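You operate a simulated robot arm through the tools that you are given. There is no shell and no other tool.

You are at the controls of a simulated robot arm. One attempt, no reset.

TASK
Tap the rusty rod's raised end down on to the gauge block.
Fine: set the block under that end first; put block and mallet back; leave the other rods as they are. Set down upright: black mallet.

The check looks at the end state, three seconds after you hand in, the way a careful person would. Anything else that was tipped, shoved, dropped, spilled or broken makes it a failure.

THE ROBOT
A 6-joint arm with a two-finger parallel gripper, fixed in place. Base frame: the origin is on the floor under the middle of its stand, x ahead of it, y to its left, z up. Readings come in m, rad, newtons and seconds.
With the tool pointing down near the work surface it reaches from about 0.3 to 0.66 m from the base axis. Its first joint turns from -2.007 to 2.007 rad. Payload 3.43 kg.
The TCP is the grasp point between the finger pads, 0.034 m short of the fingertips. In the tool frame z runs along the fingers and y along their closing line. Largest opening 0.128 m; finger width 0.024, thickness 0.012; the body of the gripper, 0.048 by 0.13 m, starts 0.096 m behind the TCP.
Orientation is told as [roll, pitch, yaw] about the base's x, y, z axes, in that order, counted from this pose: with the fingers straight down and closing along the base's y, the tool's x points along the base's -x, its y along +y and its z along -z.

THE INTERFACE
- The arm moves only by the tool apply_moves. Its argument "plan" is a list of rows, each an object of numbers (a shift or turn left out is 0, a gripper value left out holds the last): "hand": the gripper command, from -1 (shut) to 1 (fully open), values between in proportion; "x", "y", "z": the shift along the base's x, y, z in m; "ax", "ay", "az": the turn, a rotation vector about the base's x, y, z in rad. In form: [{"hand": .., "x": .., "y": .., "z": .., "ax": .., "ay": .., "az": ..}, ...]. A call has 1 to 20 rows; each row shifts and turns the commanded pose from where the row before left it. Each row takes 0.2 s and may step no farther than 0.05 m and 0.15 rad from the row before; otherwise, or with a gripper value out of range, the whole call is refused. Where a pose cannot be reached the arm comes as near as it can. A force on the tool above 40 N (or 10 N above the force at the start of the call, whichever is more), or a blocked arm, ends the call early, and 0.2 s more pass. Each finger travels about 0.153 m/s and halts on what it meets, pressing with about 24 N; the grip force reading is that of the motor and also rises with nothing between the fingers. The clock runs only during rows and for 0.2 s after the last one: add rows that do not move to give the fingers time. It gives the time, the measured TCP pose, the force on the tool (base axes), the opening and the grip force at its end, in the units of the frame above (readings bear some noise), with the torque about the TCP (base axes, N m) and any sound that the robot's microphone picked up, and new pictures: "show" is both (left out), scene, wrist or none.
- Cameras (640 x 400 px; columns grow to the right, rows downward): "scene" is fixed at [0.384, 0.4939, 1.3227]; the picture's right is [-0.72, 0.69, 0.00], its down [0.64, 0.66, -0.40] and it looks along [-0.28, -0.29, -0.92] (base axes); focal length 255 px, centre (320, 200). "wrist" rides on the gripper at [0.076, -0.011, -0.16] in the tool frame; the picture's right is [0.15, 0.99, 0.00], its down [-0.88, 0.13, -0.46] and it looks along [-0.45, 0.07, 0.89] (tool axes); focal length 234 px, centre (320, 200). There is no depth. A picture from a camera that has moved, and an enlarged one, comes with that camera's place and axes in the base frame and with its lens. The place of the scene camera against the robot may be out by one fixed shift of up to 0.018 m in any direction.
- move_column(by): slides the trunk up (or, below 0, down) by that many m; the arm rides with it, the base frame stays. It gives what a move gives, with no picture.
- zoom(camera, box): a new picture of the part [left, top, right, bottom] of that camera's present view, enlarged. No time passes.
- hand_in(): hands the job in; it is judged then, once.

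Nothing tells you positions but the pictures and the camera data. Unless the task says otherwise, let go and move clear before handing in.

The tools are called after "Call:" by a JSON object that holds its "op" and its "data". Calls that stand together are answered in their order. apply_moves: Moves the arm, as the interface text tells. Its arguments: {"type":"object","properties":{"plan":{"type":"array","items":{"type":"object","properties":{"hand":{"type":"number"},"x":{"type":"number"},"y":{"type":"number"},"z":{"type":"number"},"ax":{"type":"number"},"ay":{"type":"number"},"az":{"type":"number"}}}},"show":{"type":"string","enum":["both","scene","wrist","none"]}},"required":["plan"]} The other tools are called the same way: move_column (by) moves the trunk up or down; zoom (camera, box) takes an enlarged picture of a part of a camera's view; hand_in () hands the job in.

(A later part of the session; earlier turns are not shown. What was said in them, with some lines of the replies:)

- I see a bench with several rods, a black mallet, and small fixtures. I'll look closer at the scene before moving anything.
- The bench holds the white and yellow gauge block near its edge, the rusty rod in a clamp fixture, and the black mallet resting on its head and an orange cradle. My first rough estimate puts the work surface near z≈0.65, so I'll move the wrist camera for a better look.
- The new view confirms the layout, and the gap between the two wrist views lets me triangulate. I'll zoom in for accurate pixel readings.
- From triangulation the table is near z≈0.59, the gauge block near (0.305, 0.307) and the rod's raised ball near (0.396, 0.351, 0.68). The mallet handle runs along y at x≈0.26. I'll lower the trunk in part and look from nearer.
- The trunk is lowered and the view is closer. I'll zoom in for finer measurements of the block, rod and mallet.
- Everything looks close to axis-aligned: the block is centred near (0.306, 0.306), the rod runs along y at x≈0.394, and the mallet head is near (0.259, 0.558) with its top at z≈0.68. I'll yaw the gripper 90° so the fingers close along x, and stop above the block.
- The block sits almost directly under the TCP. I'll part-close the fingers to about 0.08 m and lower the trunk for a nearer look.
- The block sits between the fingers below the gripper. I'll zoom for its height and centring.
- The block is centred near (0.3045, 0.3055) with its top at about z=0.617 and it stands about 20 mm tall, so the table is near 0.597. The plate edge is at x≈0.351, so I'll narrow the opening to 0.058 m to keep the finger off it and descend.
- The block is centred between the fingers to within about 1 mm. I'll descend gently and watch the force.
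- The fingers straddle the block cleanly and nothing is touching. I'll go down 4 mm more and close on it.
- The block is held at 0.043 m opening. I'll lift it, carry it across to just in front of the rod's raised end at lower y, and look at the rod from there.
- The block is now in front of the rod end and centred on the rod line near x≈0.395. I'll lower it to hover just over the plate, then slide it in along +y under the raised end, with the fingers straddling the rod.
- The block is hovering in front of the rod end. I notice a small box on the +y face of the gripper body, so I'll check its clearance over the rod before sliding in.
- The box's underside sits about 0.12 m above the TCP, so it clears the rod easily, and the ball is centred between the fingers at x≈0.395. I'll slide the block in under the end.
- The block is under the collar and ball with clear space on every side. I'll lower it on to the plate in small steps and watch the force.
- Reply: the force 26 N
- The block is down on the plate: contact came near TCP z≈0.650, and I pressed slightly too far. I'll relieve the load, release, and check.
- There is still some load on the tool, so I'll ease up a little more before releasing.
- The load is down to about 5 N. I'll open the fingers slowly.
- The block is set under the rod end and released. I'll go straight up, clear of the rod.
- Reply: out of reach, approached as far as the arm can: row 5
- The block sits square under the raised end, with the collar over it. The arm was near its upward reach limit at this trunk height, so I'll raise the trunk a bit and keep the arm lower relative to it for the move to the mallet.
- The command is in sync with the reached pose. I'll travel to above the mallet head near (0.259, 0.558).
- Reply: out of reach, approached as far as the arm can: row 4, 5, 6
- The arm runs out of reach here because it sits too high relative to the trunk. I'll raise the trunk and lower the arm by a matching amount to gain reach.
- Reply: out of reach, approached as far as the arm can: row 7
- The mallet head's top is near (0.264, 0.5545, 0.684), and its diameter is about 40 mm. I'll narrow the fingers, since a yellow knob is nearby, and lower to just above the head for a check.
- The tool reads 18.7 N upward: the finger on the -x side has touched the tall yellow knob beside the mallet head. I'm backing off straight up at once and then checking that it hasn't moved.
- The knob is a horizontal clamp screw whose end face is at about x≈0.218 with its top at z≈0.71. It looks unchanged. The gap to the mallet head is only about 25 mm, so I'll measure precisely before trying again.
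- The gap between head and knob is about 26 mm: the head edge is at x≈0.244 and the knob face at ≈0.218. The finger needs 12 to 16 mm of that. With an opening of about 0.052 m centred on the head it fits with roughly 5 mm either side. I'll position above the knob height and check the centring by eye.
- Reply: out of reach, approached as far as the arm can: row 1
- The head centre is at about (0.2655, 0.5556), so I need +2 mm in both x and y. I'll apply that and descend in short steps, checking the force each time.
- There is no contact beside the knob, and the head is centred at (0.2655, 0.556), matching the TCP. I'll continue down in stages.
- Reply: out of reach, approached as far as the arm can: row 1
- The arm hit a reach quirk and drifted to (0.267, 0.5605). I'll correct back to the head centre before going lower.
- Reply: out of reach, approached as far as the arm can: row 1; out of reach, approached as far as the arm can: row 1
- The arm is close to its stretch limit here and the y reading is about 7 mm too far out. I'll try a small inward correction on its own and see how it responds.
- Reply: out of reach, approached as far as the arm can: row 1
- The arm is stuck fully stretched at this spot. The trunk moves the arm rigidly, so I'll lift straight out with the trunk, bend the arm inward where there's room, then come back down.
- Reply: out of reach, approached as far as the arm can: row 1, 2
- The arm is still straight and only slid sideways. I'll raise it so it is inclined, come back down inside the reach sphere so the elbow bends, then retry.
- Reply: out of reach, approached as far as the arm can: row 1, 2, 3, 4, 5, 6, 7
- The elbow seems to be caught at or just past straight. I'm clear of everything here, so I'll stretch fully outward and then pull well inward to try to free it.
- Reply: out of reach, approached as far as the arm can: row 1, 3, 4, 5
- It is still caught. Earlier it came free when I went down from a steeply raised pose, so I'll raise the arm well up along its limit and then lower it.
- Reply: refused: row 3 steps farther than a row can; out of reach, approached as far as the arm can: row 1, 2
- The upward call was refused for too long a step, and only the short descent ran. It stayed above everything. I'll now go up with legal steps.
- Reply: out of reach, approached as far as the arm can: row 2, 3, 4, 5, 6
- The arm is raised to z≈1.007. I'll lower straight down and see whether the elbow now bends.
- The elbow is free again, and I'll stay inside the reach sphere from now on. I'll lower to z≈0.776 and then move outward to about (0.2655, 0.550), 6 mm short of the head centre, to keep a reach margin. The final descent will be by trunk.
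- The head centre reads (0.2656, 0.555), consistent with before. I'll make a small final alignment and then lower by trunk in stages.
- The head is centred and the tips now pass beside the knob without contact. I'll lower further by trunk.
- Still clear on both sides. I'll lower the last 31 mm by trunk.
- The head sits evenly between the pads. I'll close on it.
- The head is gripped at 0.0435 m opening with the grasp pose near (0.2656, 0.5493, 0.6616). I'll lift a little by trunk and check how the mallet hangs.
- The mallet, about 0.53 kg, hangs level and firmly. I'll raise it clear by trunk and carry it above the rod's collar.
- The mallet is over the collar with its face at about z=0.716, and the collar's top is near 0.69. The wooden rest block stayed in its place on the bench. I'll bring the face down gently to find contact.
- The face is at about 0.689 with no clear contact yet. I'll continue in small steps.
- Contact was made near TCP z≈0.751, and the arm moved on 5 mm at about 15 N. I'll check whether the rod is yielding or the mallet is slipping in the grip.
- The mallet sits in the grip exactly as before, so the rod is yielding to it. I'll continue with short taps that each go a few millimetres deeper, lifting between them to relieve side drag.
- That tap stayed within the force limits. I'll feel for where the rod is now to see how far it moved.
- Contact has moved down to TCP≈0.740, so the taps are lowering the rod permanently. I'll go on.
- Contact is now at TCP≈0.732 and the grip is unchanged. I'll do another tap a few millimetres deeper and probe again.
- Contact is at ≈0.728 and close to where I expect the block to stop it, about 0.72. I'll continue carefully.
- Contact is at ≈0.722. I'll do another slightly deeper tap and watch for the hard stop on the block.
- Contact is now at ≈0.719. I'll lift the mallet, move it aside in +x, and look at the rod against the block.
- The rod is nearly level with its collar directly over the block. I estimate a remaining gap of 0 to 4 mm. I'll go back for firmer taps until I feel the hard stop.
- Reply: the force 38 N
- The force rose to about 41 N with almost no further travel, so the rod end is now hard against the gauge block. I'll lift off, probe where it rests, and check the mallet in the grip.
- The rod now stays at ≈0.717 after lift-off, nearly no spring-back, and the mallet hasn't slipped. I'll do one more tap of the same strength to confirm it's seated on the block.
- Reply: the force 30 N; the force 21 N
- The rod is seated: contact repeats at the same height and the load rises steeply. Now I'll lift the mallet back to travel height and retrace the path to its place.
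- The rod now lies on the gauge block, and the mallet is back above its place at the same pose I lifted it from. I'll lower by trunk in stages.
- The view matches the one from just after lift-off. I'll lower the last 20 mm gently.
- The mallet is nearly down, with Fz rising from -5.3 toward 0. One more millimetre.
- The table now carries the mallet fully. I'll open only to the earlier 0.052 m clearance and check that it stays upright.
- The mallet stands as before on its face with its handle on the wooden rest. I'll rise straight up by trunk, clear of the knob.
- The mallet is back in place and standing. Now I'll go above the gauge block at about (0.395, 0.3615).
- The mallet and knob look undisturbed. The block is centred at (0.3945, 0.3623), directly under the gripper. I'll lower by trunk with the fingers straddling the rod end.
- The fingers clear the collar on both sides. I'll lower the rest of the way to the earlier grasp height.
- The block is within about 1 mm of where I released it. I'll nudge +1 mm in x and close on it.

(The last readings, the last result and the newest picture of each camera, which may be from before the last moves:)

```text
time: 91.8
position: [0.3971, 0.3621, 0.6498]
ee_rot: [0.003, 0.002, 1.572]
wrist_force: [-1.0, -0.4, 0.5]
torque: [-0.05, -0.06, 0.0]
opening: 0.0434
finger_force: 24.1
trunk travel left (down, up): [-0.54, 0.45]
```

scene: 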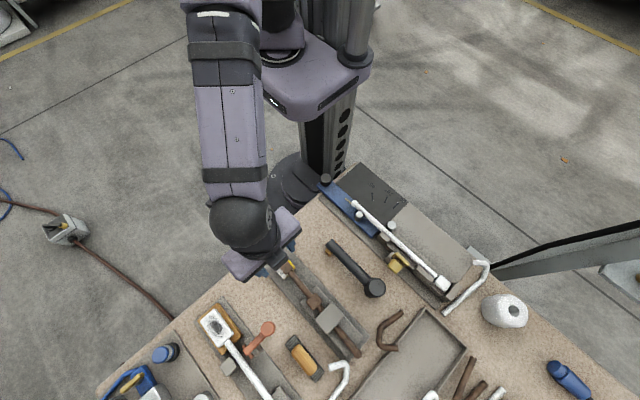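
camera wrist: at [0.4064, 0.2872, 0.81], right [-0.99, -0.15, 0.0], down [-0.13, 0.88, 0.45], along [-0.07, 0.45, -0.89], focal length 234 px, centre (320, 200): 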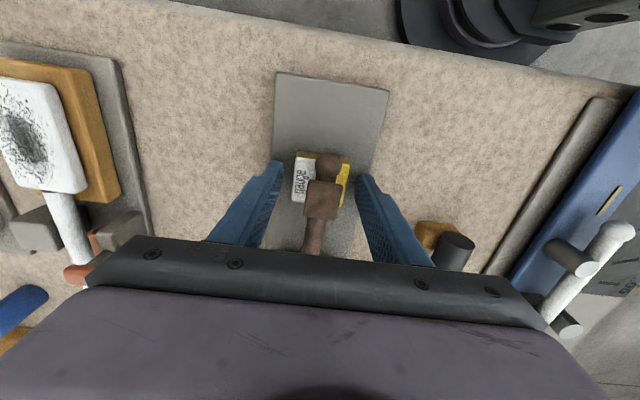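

The block is gripped. I'll draw it straight out along -y from under the rod, slowly, watching the force.

Call:
{"op": "apply_moves", "data": {"plan": [{"y": -0.005}, {"y": -0.005}, {"y": -0.005}, {}], "show": "wrist"}}

Call:
{"op": "zoom", "data": {"camera": "wrist", "box": [220, 120, 420, 245]}}

```text
time: 92.8
position: [0.3951, 0.3476, 0.651]
ee_rot: [0.001, 0.002, 1.571]
wrist_force: [-0.4, 0.7, -0.3]
torque: [0.0, -0.09, 0.03]
opening: 0.0433
finger_force: 24.5
trunk travel left (down, up): [-0.54, 0.45]
camera wrist: at [0.4071, 0.2721, 0.81], right [-0.99, -0.15, 0.0], down [-0.13, 0.88, 0.45], along [-0.07, 0.45, -0.89], focal length 234 px, centre (320, 200)
```

wrist: 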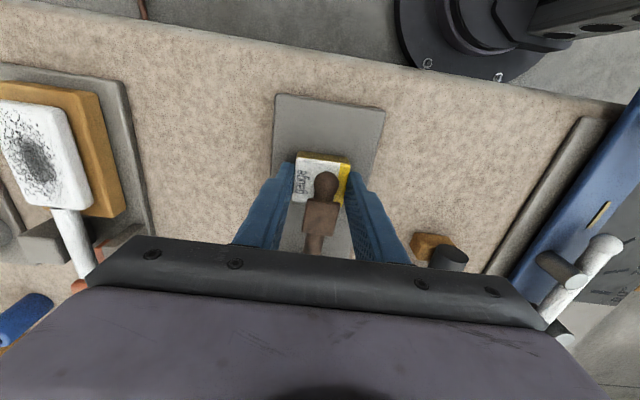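

```text
3.20 times, centred on (320, 182) of wrist
camera zoom: at [0.4071, 0.2721, 0.81], right [-0.99, -0.15, 0.0], down [-0.13, 0.88, 0.45], along [-0.07, 0.45, -0.89], focal length 749 px, centre (320, 256)
```

zoom: 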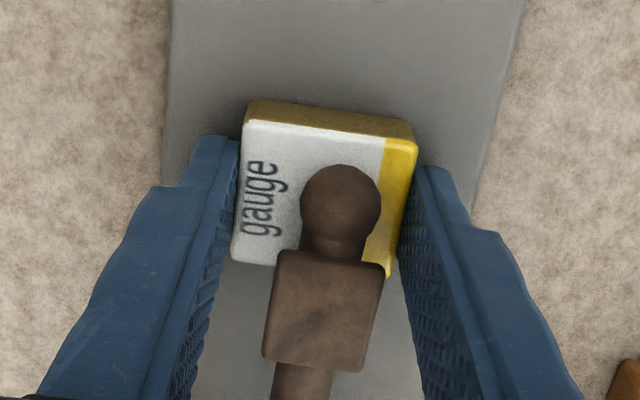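

The block slides freely with under 1 N and the rod stays put. I'll draw it fully clear.

Call:
{"op": "apply_moves", "data": {"plan": [{"y": -0.01}, {"y": -0.015}, {"y": -0.016}, {}], "show": "both"}}

Call:
{"op": "zoom", "data": {"camera": "wrist", "box": [220, 120, 420, 245]}}

Call:
{"op": "zoom", "data": {"camera": "scene", "box": [230, 220, 358, 300]}}

```text
time: 93.8
position: [0.3948, 0.3063, 0.6496]
ee_rot: [0.002, 0.003, 1.571]
wrist_force: [-0.3, -1.2, 2.2]
torque: [0.0, -0.03, -0.02]
opening: 0.0434
finger_force: 23.7
trunk travel left (down, up): [-0.54, 0.45]
camera wrist: at [0.4068, 0.2315, 0.81], right [-0.99, -0.15, 0.0], down [-0.13, 0.88, 0.45], along [-0.07, 0.45, -0.89], focal length 234 px, centre (320, 200)
```

scene: 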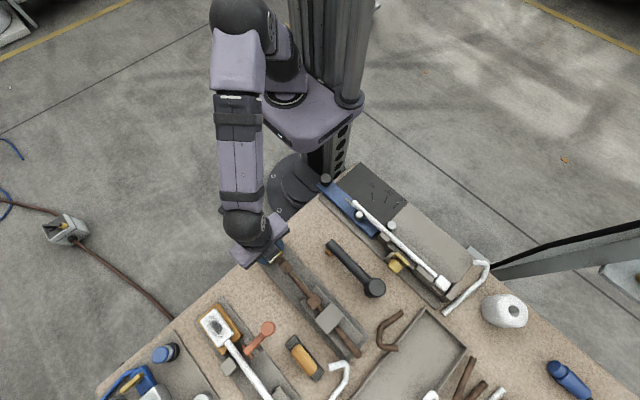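
wrist: 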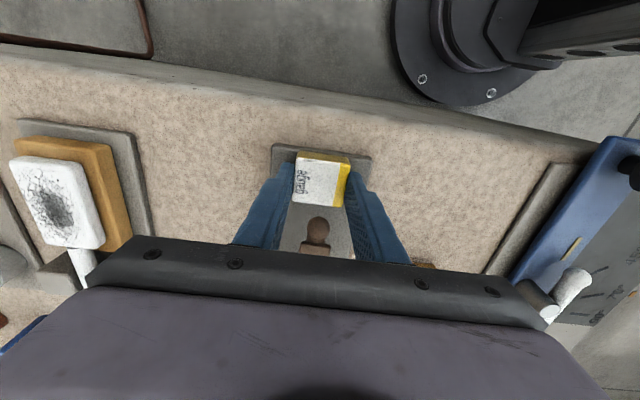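

```text
3.20 times, centred on (320, 182) of wrist
camera zoom: at [0.4068, 0.2315, 0.81], right [-0.99, -0.15, 0.0], down [-0.13, 0.88, 0.45], along [-0.07, 0.45, -0.89], focal length 749 px, centre (320, 256)
```

zoom: 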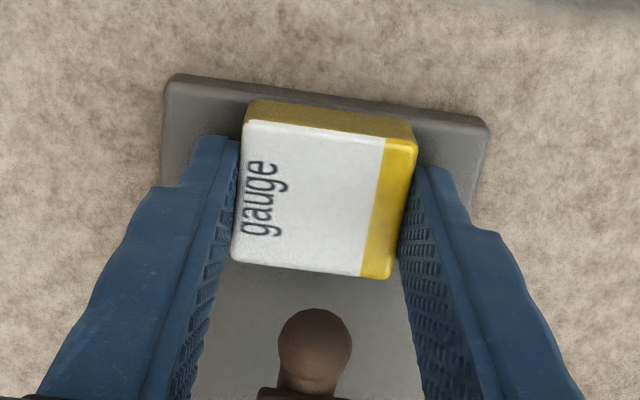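

```text
5.00 times, centred on (294, 260) of scene
camera zoom: at [0.384, 0.4939, 1.3227], right [-0.72, 0.69, 0.0], down [0.64, 0.66, -0.4], along [-0.28, -0.29, -0.92], focal length 1276 px, centre (450, -100)
```

zoom: 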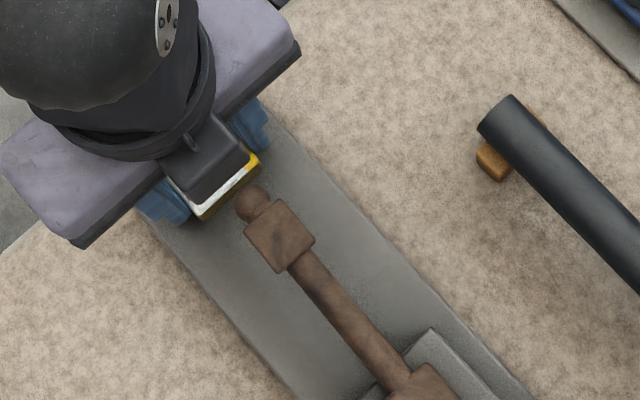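

The block is clear and the rod end is staying down, with its ball now at z≈0.6445 instead of 0.6855. I'll lift the block, carry it back to its original spot near (0.3043, 0.3055), and stop just above the bench.

Call:
{"op": "apply_moves", "data": {"plan": [{"z": 0.02}, {"z": 0.01}, {"x": -0.03}, {"x": -0.03}, {"x": -0.0314, "y": -0.0005}, {}], "show": "none"}}

Call:
{"op": "apply_moves", "data": {"plan": [{"z": -0.02}, {"z": -0.012}, {}], "show": "both"}}

Call:
{"op": "zoom", "data": {"camera": "wrist", "box": [240, 110, 400, 210]}}

```text
time: 95.2
position: [0.3033, 0.3057, 0.6805]
ee_rot: [0.002, 0.003, 1.57]
wrist_force: [-0.7, 0.8, -1.3]
torque: [0.0, -0.01, 0.0]
opening: 0.0433
finger_force: 24.3
trunk travel left (down, up): [-0.54, 0.45]
```

```text
time: 96.0
position: [0.3038, 0.3053, 0.649]
ee_rot: [0.002, 0.002, 1.572]
wrist_force: [0.4, 0.2, -1.3]
torque: [0.01, 0.0, 0.0]
opening: 0.0436
finger_force: 23.9
trunk travel left (down, up): [-0.54, 0.45]
camera wrist: at [0.3156, 0.231, 0.8085], right [-0.99, -0.15, 0.0], down [-0.13, 0.88, 0.45], along [-0.07, 0.45, -0.89], focal length 234 px, centre (320, 200)
```

scene: 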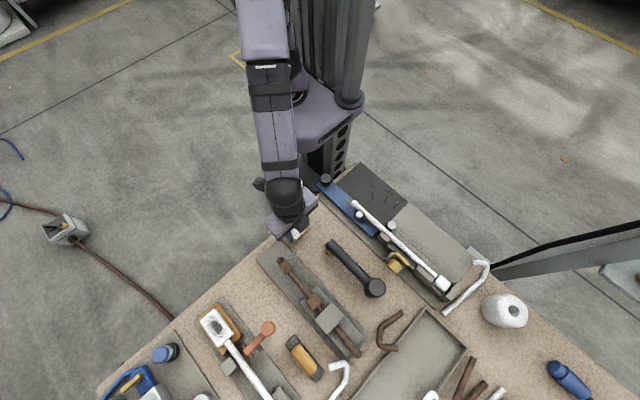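
wrist: 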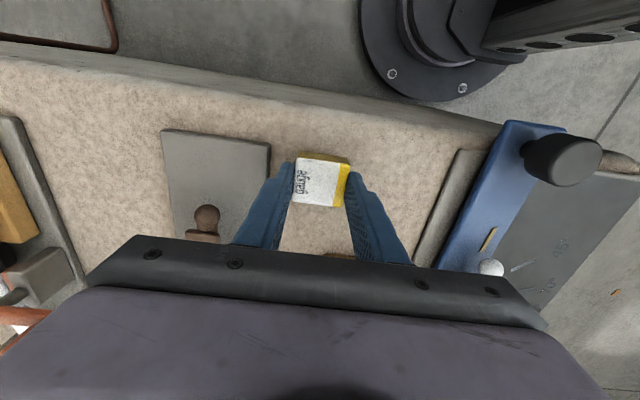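

```text
4.00 times, centred on (320, 160) of wrist
camera zoom: at [0.3156, 0.231, 0.8085], right [-0.99, -0.15, 0.0], down [-0.13, 0.88, 0.45], along [-0.07, 0.45, -0.89], focal length 937 px, centre (320, 360)
```

zoom: 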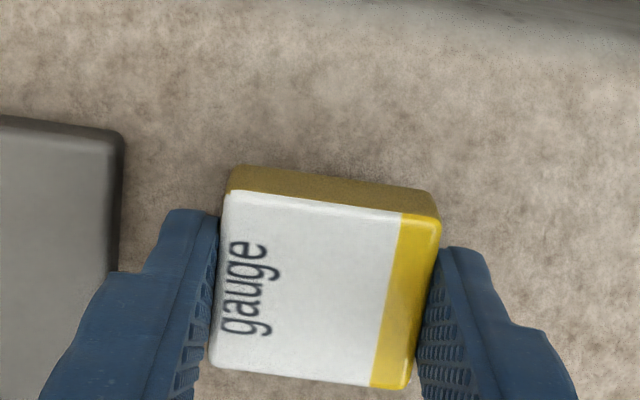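

The block hovers over its original spot. I'll lower in small steps to touchdown, which I expect near TCP z≈0.637.

Call:
{"op": "apply_moves", "data": {"plan": [{"z": -0.004, "x": 0.0006}, {"z": -0.004}, {}], "show": "none"}}

Call:
{"op": "apply_moves", "data": {"plan": [{"z": -0.002}, {}], "show": "none"}}

```text
time: 96.8
position: [0.3052, 0.3061, 0.6408]
ee_rot: [0.001, 0.002, 1.572]
wrist_force: [-0.1, -0.3, -2.0]
torque: [0.01, 0.05, 0.02]
opening: 0.0433
finger_force: 23.8
trunk travel left (down, up): [-0.54, 0.45]
```

```text
time: 97.3
position: [0.3048, 0.3065, 0.6381]
ee_rot: [0.003, 0.001, 1.569]
wrist_force: [0.4, 0.3, -1.8]
torque: [0.0, -0.02, 0.03]
opening: 0.0431
finger_force: 23.6
trunk travel left (down, up): [-0.54, 0.45]
```

Call:
{"op": "apply_moves", "data": {"plan": [{"z": -0.001}, {}], "show": "none"}}

Call:
{"op": "apply_moves", "data": {"plan": [{"z": -0.0005}, {}], "show": "none"}}

```text
time: 98.0
position: [0.3051, 0.307, 0.6377]
ee_rot: [0.003, 0.001, 1.571]
wrist_force: [0.0, 0.3, -1.4]
torque: [-0.02, -0.01, 0.0]
opening: 0.0434
finger_force: 23.9
trunk travel left (down, up): [-0.54, 0.45]
```

```text
time: 98.5
position: [0.3048, 0.3061, 0.6374]
ee_rot: [0.002, 0.002, 1.569]
wrist_force: [-0.2, -0.3, -1.9]
torque: [0.01, 0.0, 0.05]
opening: 0.0432
finger_force: 23.5
trunk travel left (down, up): [-0.54, 0.45]
```

No touchdown yet; Fz still shows the block's weight. I'll make a small xy trim and keep lowering.

Call:
{"op": "apply_moves", "data": {"plan": [{"z": -0.0007, "x": -0.0005, "y": -0.0008}, {}], "show": "none"}}

Call:
{"op": "apply_moves", "data": {"plan": [{"z": -0.0007}, {}], "show": "none"}}

Call:
{"op": "apply_moves", "data": {"plan": [{"z": -0.0007}, {}], "show": "none"}}

```text
time: 99.2
position: [0.3049, 0.3048, 0.6364]
ee_rot: [0.003, 0.0, 1.57]
wrist_force: [0.0, 1.5, 0.5]
torque: [0.0, -0.04, 0.05]
opening: 0.0433
finger_force: 23.3
trunk travel left (down, up): [-0.54, 0.45]
```

```text
time: 99.8
position: [0.3052, 0.3046, 0.6366]
ee_rot: [0.001, 0.001, 1.571]
wrist_force: [-0.7, 0.6, 9.8]
torque: [-0.15, 0.0, 0.05]
opening: 0.0435
finger_force: 24.0
trunk travel left (down, up): [-0.54, 0.45]
```

```text
time: 100.3
position: [0.3042, 0.3056, 0.6368]
ee_rot: [0.001, -0.002, 1.571]
wrist_force: [0.4, -0.7, 21.7]
torque: [-0.33, 0.1, 0.0]
opening: 0.0435
finger_force: 23.9
trunk travel left (down, up): [-0.54, 0.45]
```

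The block is on the bench. I'll ease the load off and release.

Call:
{"op": "apply_moves", "data": {"plan": [{"z": 0.0015}, {}], "show": "none"}}

Call:
{"op": "apply_moves", "data": {"plan": [{"hand": -0.2}, {"hand": -0.1}, {}], "show": "wrist"}}

Call:
{"op": "zoom", "data": {"camera": "wrist", "box": [240, 110, 400, 210]}}

```text
time: 101.0
position: [0.3057, 0.3057, 0.6366]
ee_rot: [0.0, -0.001, 1.57]
wrist_force: [1.4, 2.1, 11.8]
torque: [0.06, -0.17, 0.01]
opening: 0.0432
finger_force: 23.9
trunk travel left (down, up): [-0.54, 0.45]
```

```text
time: 101.8
position: [0.304, 0.3052, 0.6365]
ee_rot: [0.002, 0.002, 1.57]
wrist_force: [-0.5, 0.0, -0.6]
torque: [0.01, -0.04, 0.05]
opening: 0.0576
finger_force: 0.0
trunk travel left (down, up): [-0.54, 0.45]
camera wrist: at [0.316, 0.2297, 0.7956], right [-0.99, -0.15, 0.0], down [-0.13, 0.88, 0.45], along [-0.07, 0.45, -0.89], focal length 234 px, centre (320, 200)
```

wrist: 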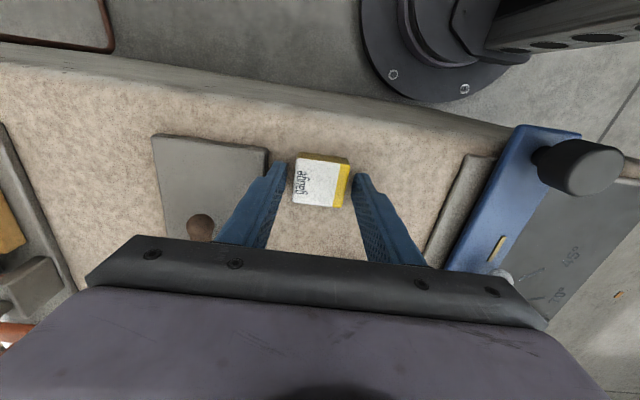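

```text
4.00 times, centred on (320, 160) of wrist
camera zoom: at [0.316, 0.2297, 0.7956], right [-0.99, -0.15, 0.0], down [-0.13, 0.88, 0.45], along [-0.07, 0.45, -0.89], focal length 937 px, centre (320, 360)
```

zoom: 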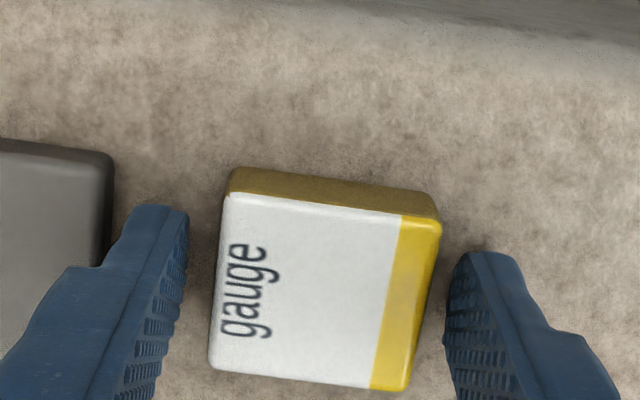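

The block is back in its place. I'll rise straight up by trunk and then move aside to inspect the bench.

Call:
{"op": "move_column", "data": {"by": 0.2}}

Call:
{"op": "apply_moves", "data": {"plan": [{}], "show": "both"}}

Call:
{"op": "zoom", "data": {"camera": "scene", "box": [250, 230, 410, 330]}}

Call:
{"op": "zoom", "data": {"camera": "wrist", "box": [200, 90, 400, 215]}}

```text
time: 103.9
position: [0.3043, 0.3049, 0.838]
ee_rot: [0.0, 0.001, 1.571]
wrist_force: [0.5, -0.8, 0.3]
torque: [0.03, 0.0, 0.01]
opening: 0.0573
finger_force: 0.1
trunk travel left (down, up): [-0.74, 0.25]
```

```text
time: 104.3
position: [0.3049, 0.3043, 0.8359]
ee_rot: [0.002, 0.003, 1.571]
wrist_force: [-0.1, 0.3, -0.5]
torque: [0.03, 0.01, -0.02]
opening: 0.0578
finger_force: 0.0
trunk travel left (down, up): [-0.74, 0.25]
camera wrist: at [0.3161, 0.2298, 0.9958], right [-0.99, -0.15, 0.0], down [-0.13, 0.88, 0.45], along [-0.07, 0.45, -0.89], focal length 234 px, centre (320, 200)
```

scene: 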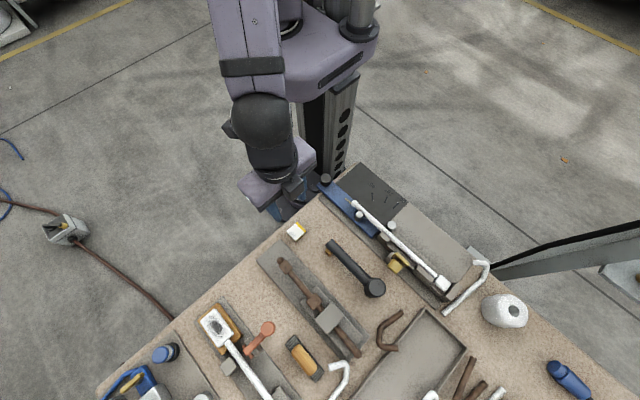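
wrist: 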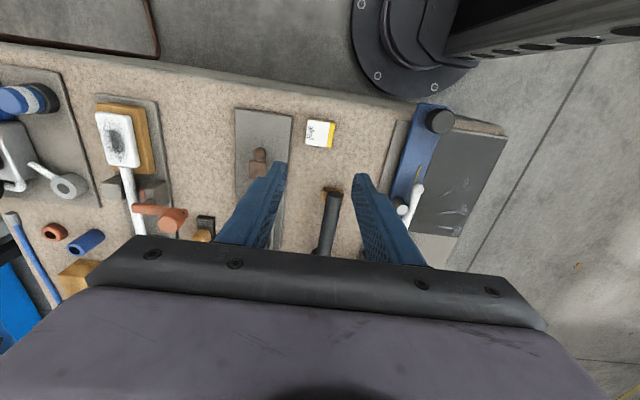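

```text
4.00 times, centred on (330, 280) of scene
camera zoom: at [0.384, 0.4939, 1.3227], right [-0.72, 0.69, 0.0], down [0.64, 0.66, -0.4], along [-0.28, -0.29, -0.92], focal length 1021 px, centre (280, -120)
```

zoom: 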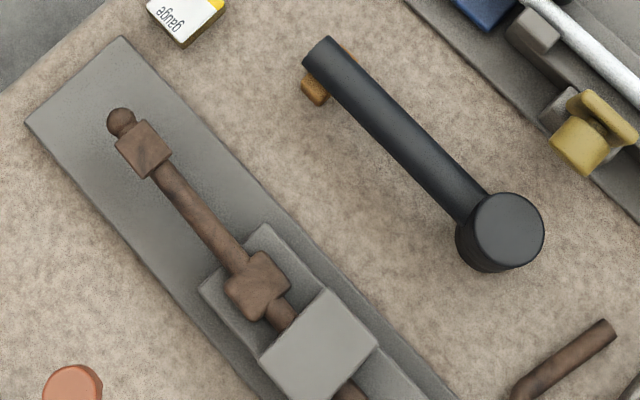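

```text
3.20 times, centred on (300, 152) of wrist
camera zoom: at [0.3161, 0.2298, 0.9958], right [-0.99, -0.15, 0.0], down [-0.13, 0.88, 0.45], along [-0.07, 0.45, -0.89], focal length 749 px, centre (384, 352)
```

zoom: 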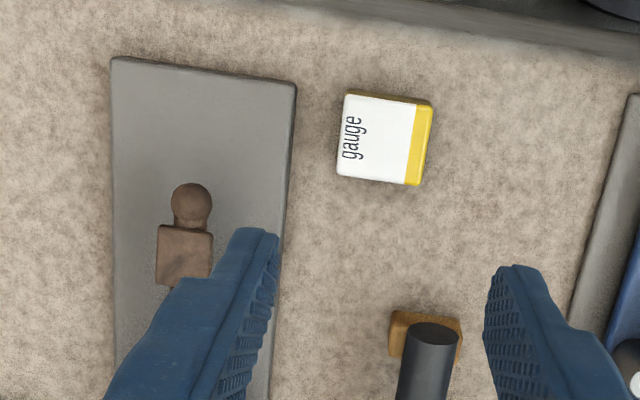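

The bench looks right. I'll compare it with the opening pictures using the same zoom boxes.

Call:
{"op": "zoom", "data": {"camera": "scene", "box": [340, 160, 500, 320]}}

Call:
{"op": "zoom", "data": {"camera": "scene", "box": [240, 160, 400, 260]}}

Call:
{"op": "zoom", "data": {"camera": "scene", "box": [250, 230, 378, 310]}}

Call:
{"op": "zoom", "data": {"camera": "scene", "box": [240, 220, 400, 400]}}

```text
2.50 times, centred on (420, 240) of scene
camera zoom: at [0.384, 0.4939, 1.3227], right [-0.72, 0.69, 0.0], down [0.64, 0.66, -0.4], along [-0.28, -0.29, -0.92], focal length 638 px, centre (70, 100)
```

zoom: 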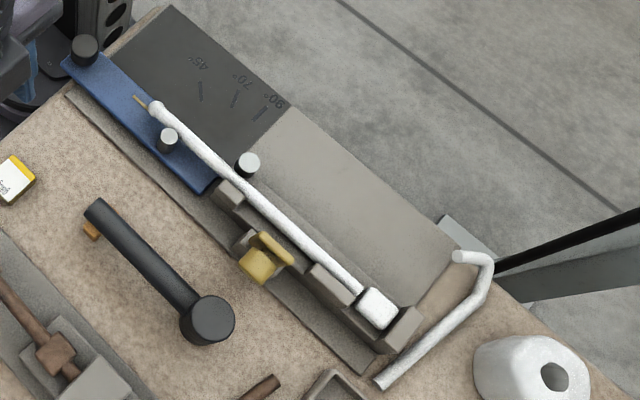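

```text
4.00 times, centred on (320, 210) of scene
camera zoom: at [0.384, 0.4939, 1.3227], right [-0.72, 0.69, 0.0], down [0.64, 0.66, -0.4], along [-0.28, -0.29, -0.92], focal length 1021 px, centre (320, 160)
```

zoom: 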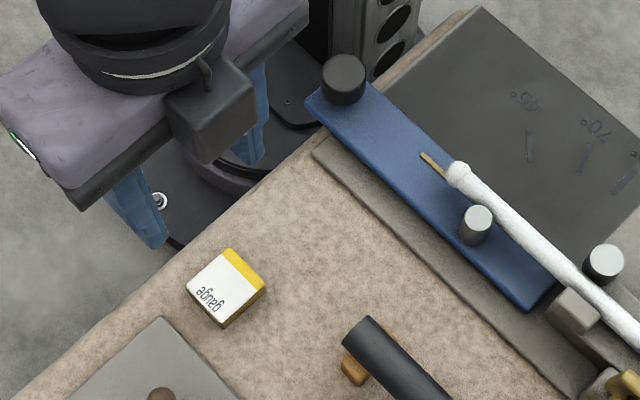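

```text
5.00 times, centred on (314, 270) of scene
camera zoom: at [0.384, 0.4939, 1.3227], right [-0.72, 0.69, 0.0], down [0.64, 0.66, -0.4], along [-0.28, -0.29, -0.92], focal length 1276 px, centre (350, -150)
```

zoom: 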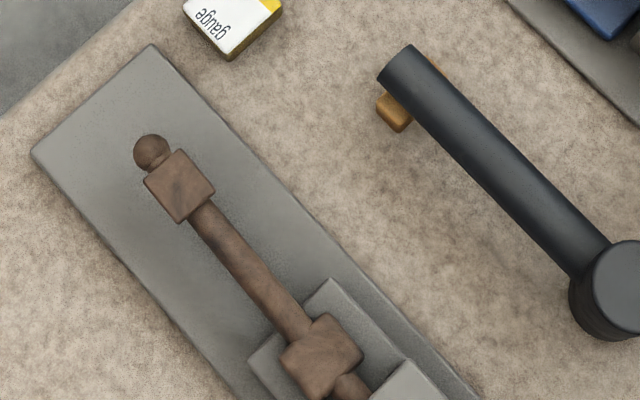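

```text
2.22 times, centred on (320, 310) of scene
camera zoom: at [0.384, 0.4939, 1.3227], right [-0.72, 0.69, 0.0], down [0.64, 0.66, -0.4], along [-0.28, -0.29, -0.92], focal length 567 px, centre (320, -44)
```

zoom: 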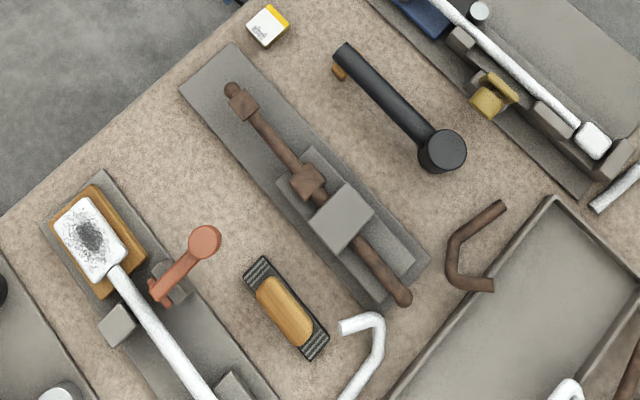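

The block, mallet and knob match the opening pictures. I'll check the far end of the rusty rod with its original zoom box.

Call:
{"op": "zoom", "data": {"camera": "scene", "box": [260, 290, 420, 390]}}

Call:
{"op": "zoom", "data": {"camera": "scene", "box": [480, 280, 640, 400]}}

```text
4.00 times, centred on (340, 340) of scene
camera zoom: at [0.384, 0.4939, 1.3227], right [-0.72, 0.69, 0.0], down [0.64, 0.66, -0.4], along [-0.28, -0.29, -0.92], focal length 1021 px, centre (240, -360)
```

zoom: 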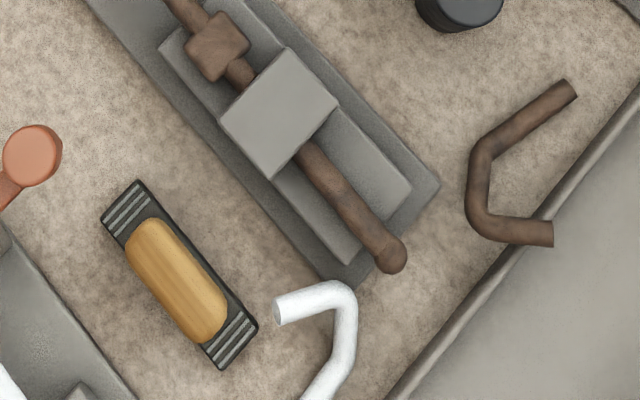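

```text
3.33 times, centred on (560, 340) of scene
camera zoom: at [0.384, 0.4939, 1.3227], right [-0.72, 0.69, 0.0], down [0.64, 0.66, -0.4], along [-0.28, -0.29, -0.92], focal length 851 px, centre (-480, -267)
```

zoom: 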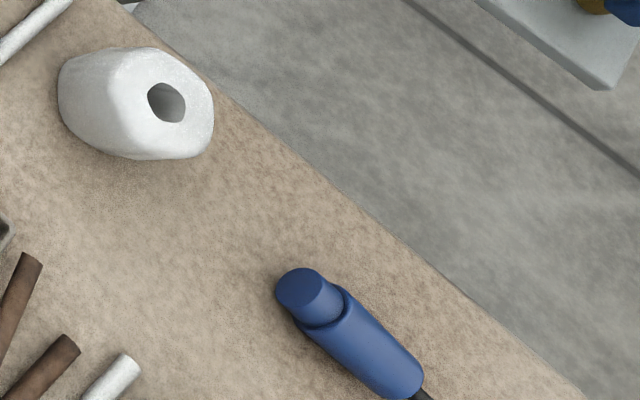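

The far end of the rod looks shifted by a few pixels from the first picture. I'll take a closer look with the wrist camera before deciding anything.

Call:
{"op": "apply_moves", "data": {"plan": [{"x": 0.03, "y": 0.02}, {"x": 0.03, "y": 0.02}, {"x": 0.03, "y": 0.02}, {"y": 0.03}, {"y": 0.02}, {}], "show": "wrist"}}

Call:
{"op": "zoom", "data": {"camera": "wrist", "box": [220, 60, 420, 260]}}

Call:
{"op": "zoom", "data": {"camera": "wrist", "box": [240, 140, 400, 240]}}

```text
time: 105.7
position: [0.3926, 0.4143, 0.8356]
ee_rot: [0.002, 0.002, 1.57]
wrist_force: [-0.4, -0.2, -0.2]
torque: [0.0, -0.01, -0.02]
opening: 0.0575
finger_force: 0.0
trunk travel left (down, up): [-0.74, 0.25]
camera wrist: at [0.4056, 0.339, 0.9955], right [-0.99, -0.15, 0.0], down [-0.13, 0.88, 0.45], along [-0.07, 0.45, -0.89], focal length 234 px, centre (320, 200)
```

wrist: 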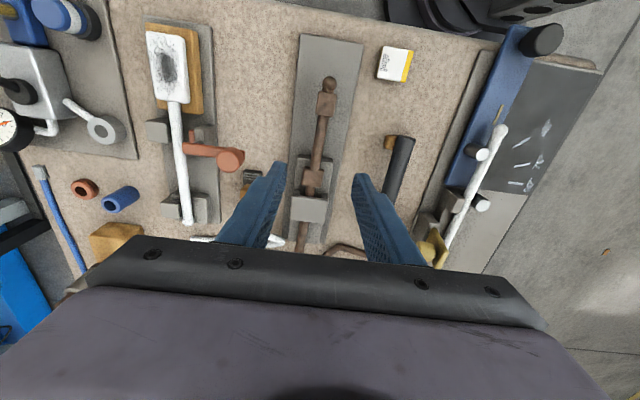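

```text
2.00 times, centred on (320, 160) of wrist
camera zoom: at [0.4056, 0.339, 0.9955], right [-0.99, -0.15, 0.0], down [-0.13, 0.88, 0.45], along [-0.07, 0.45, -0.89], focal length 468 px, centre (320, 280)
```

zoom: 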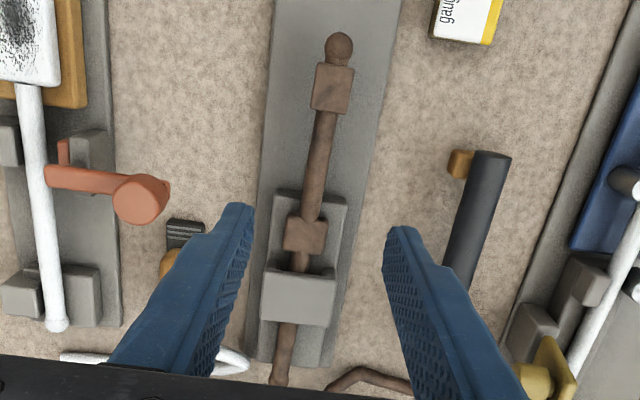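

```text
4.00 times, centred on (320, 190) of wrist
camera zoom: at [0.4056, 0.339, 0.9955], right [-0.99, -0.15, 0.0], down [-0.13, 0.88, 0.45], along [-0.07, 0.45, -0.89], focal length 937 px, centre (320, 240)
```

zoom: 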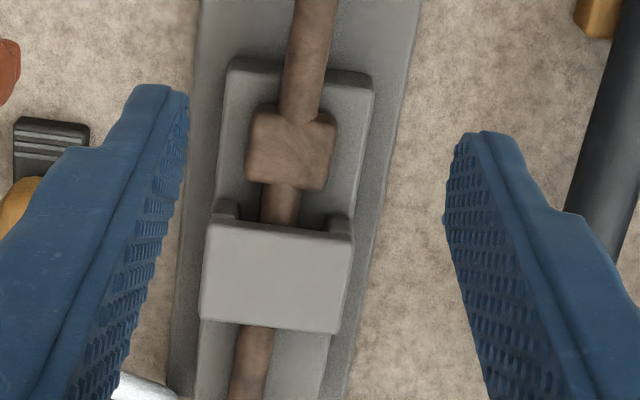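

Compared with the first pictures, the gauge block, mallet, wooden rest, yellow knob and other rods are all where they started. The rusty rod's end now sits at gauge height; the rod itself swung about 2° in its loose bridge. I'll raise the arm clear and take one last look.

Call:
{"op": "move_column", "data": {"by": 0.12}}

Call:
{"op": "apply_moves", "data": {"plan": [{"x": -0.02, "y": -0.03}, {"x": -0.02, "y": -0.03}, {"x": -0.02, "y": -0.03}, {"x": -0.02, "y": -0.03}, {}], "show": "both"}}

Call:
{"op": "zoom", "data": {"camera": "scene", "box": [250, 220, 410, 320]}}

```text
time: 107.2
position: [0.3946, 0.4139, 0.9556]
ee_rot: [0.005, 0.003, 1.57]
wrist_force: [-0.1, 0.3, -0.2]
torque: [0.01, 0.01, 0.01]
opening: 0.0575
finger_force: 0.1
trunk travel left (down, up): [-0.86, 0.13]
```

```text
time: 108.4
position: [0.3133, 0.294, 0.9558]
ee_rot: [0.0, 0.002, 1.57]
wrist_force: [-0.1, -0.5, -0.5]
torque: [-0.01, 0.01, 0.0]
opening: 0.0574
finger_force: 0.0
trunk travel left (down, up): [-0.86, 0.13]
camera wrist: at [0.3259, 0.2192, 1.1154], right [-0.99, -0.15, 0.0], down [-0.13, 0.88, 0.45], along [-0.07, 0.45, -0.89], focal length 234 px, centre (320, 200)
```

scene: 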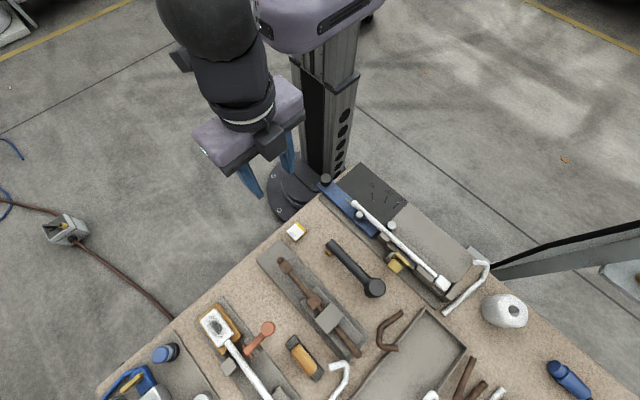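
wrist: 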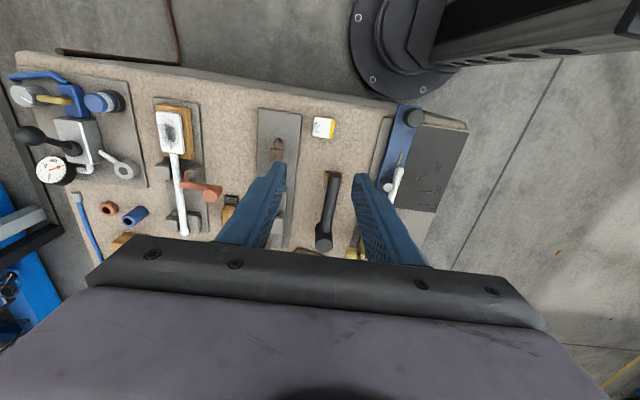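

```text
4.00 times, centred on (330, 270) of scene
camera zoom: at [0.384, 0.4939, 1.3227], right [-0.72, 0.69, 0.0], down [0.64, 0.66, -0.4], along [-0.28, -0.29, -0.92], focal length 1021 px, centre (280, -80)
```

zoom: 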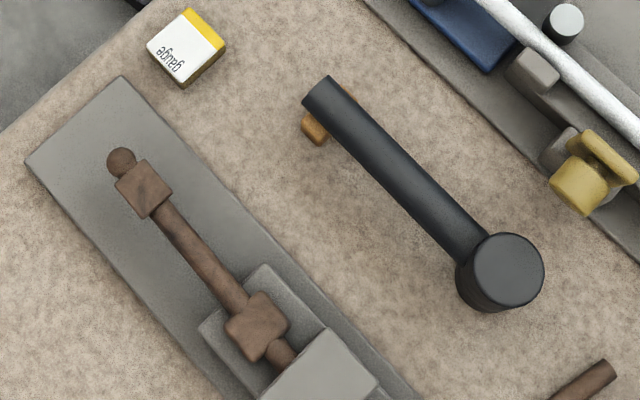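

The rod's end is tapped down to gauge height. The block and mallet are back in their places with the mallet upright, nothing else appears disturbed, and the arm is clear and empty. I'm handing in.

Call:
{"op": "hand_in", "data": {}}

```text
The job is handed in.
```

The rusty rod's raised end is tapped down to the gauge block's height, and I've handed the job in. I don't have the check's result.

- **Rod:** I set the block under the end and tapped until the mallet met a hard stop at about 41 N. The end stayed down after I lifted off and drew the block out. I judged the height by feel and by camera, and I'd expect less than 1 mm of spring-back.
- **Block and mallet:** Both are back where they started, as far as the before-and-after pictures show. The mallet stands upright on its head with the handle on its wooden rest.
- **Rod position:** The tapping also swung the rusty rod about 2° sideways in its loose bridge, so its far end moved roughly 7 mm. I left it there rather than risk disturbing the height.
- **Contact along the way:** A finger pressed on the yellow clamp knob beside the mallet head with about 19 N as I came down. I backed off, and the knob looks unchanged in the pictures.
- **Everything else:** The other rods look unmoved in the pictures I compared.
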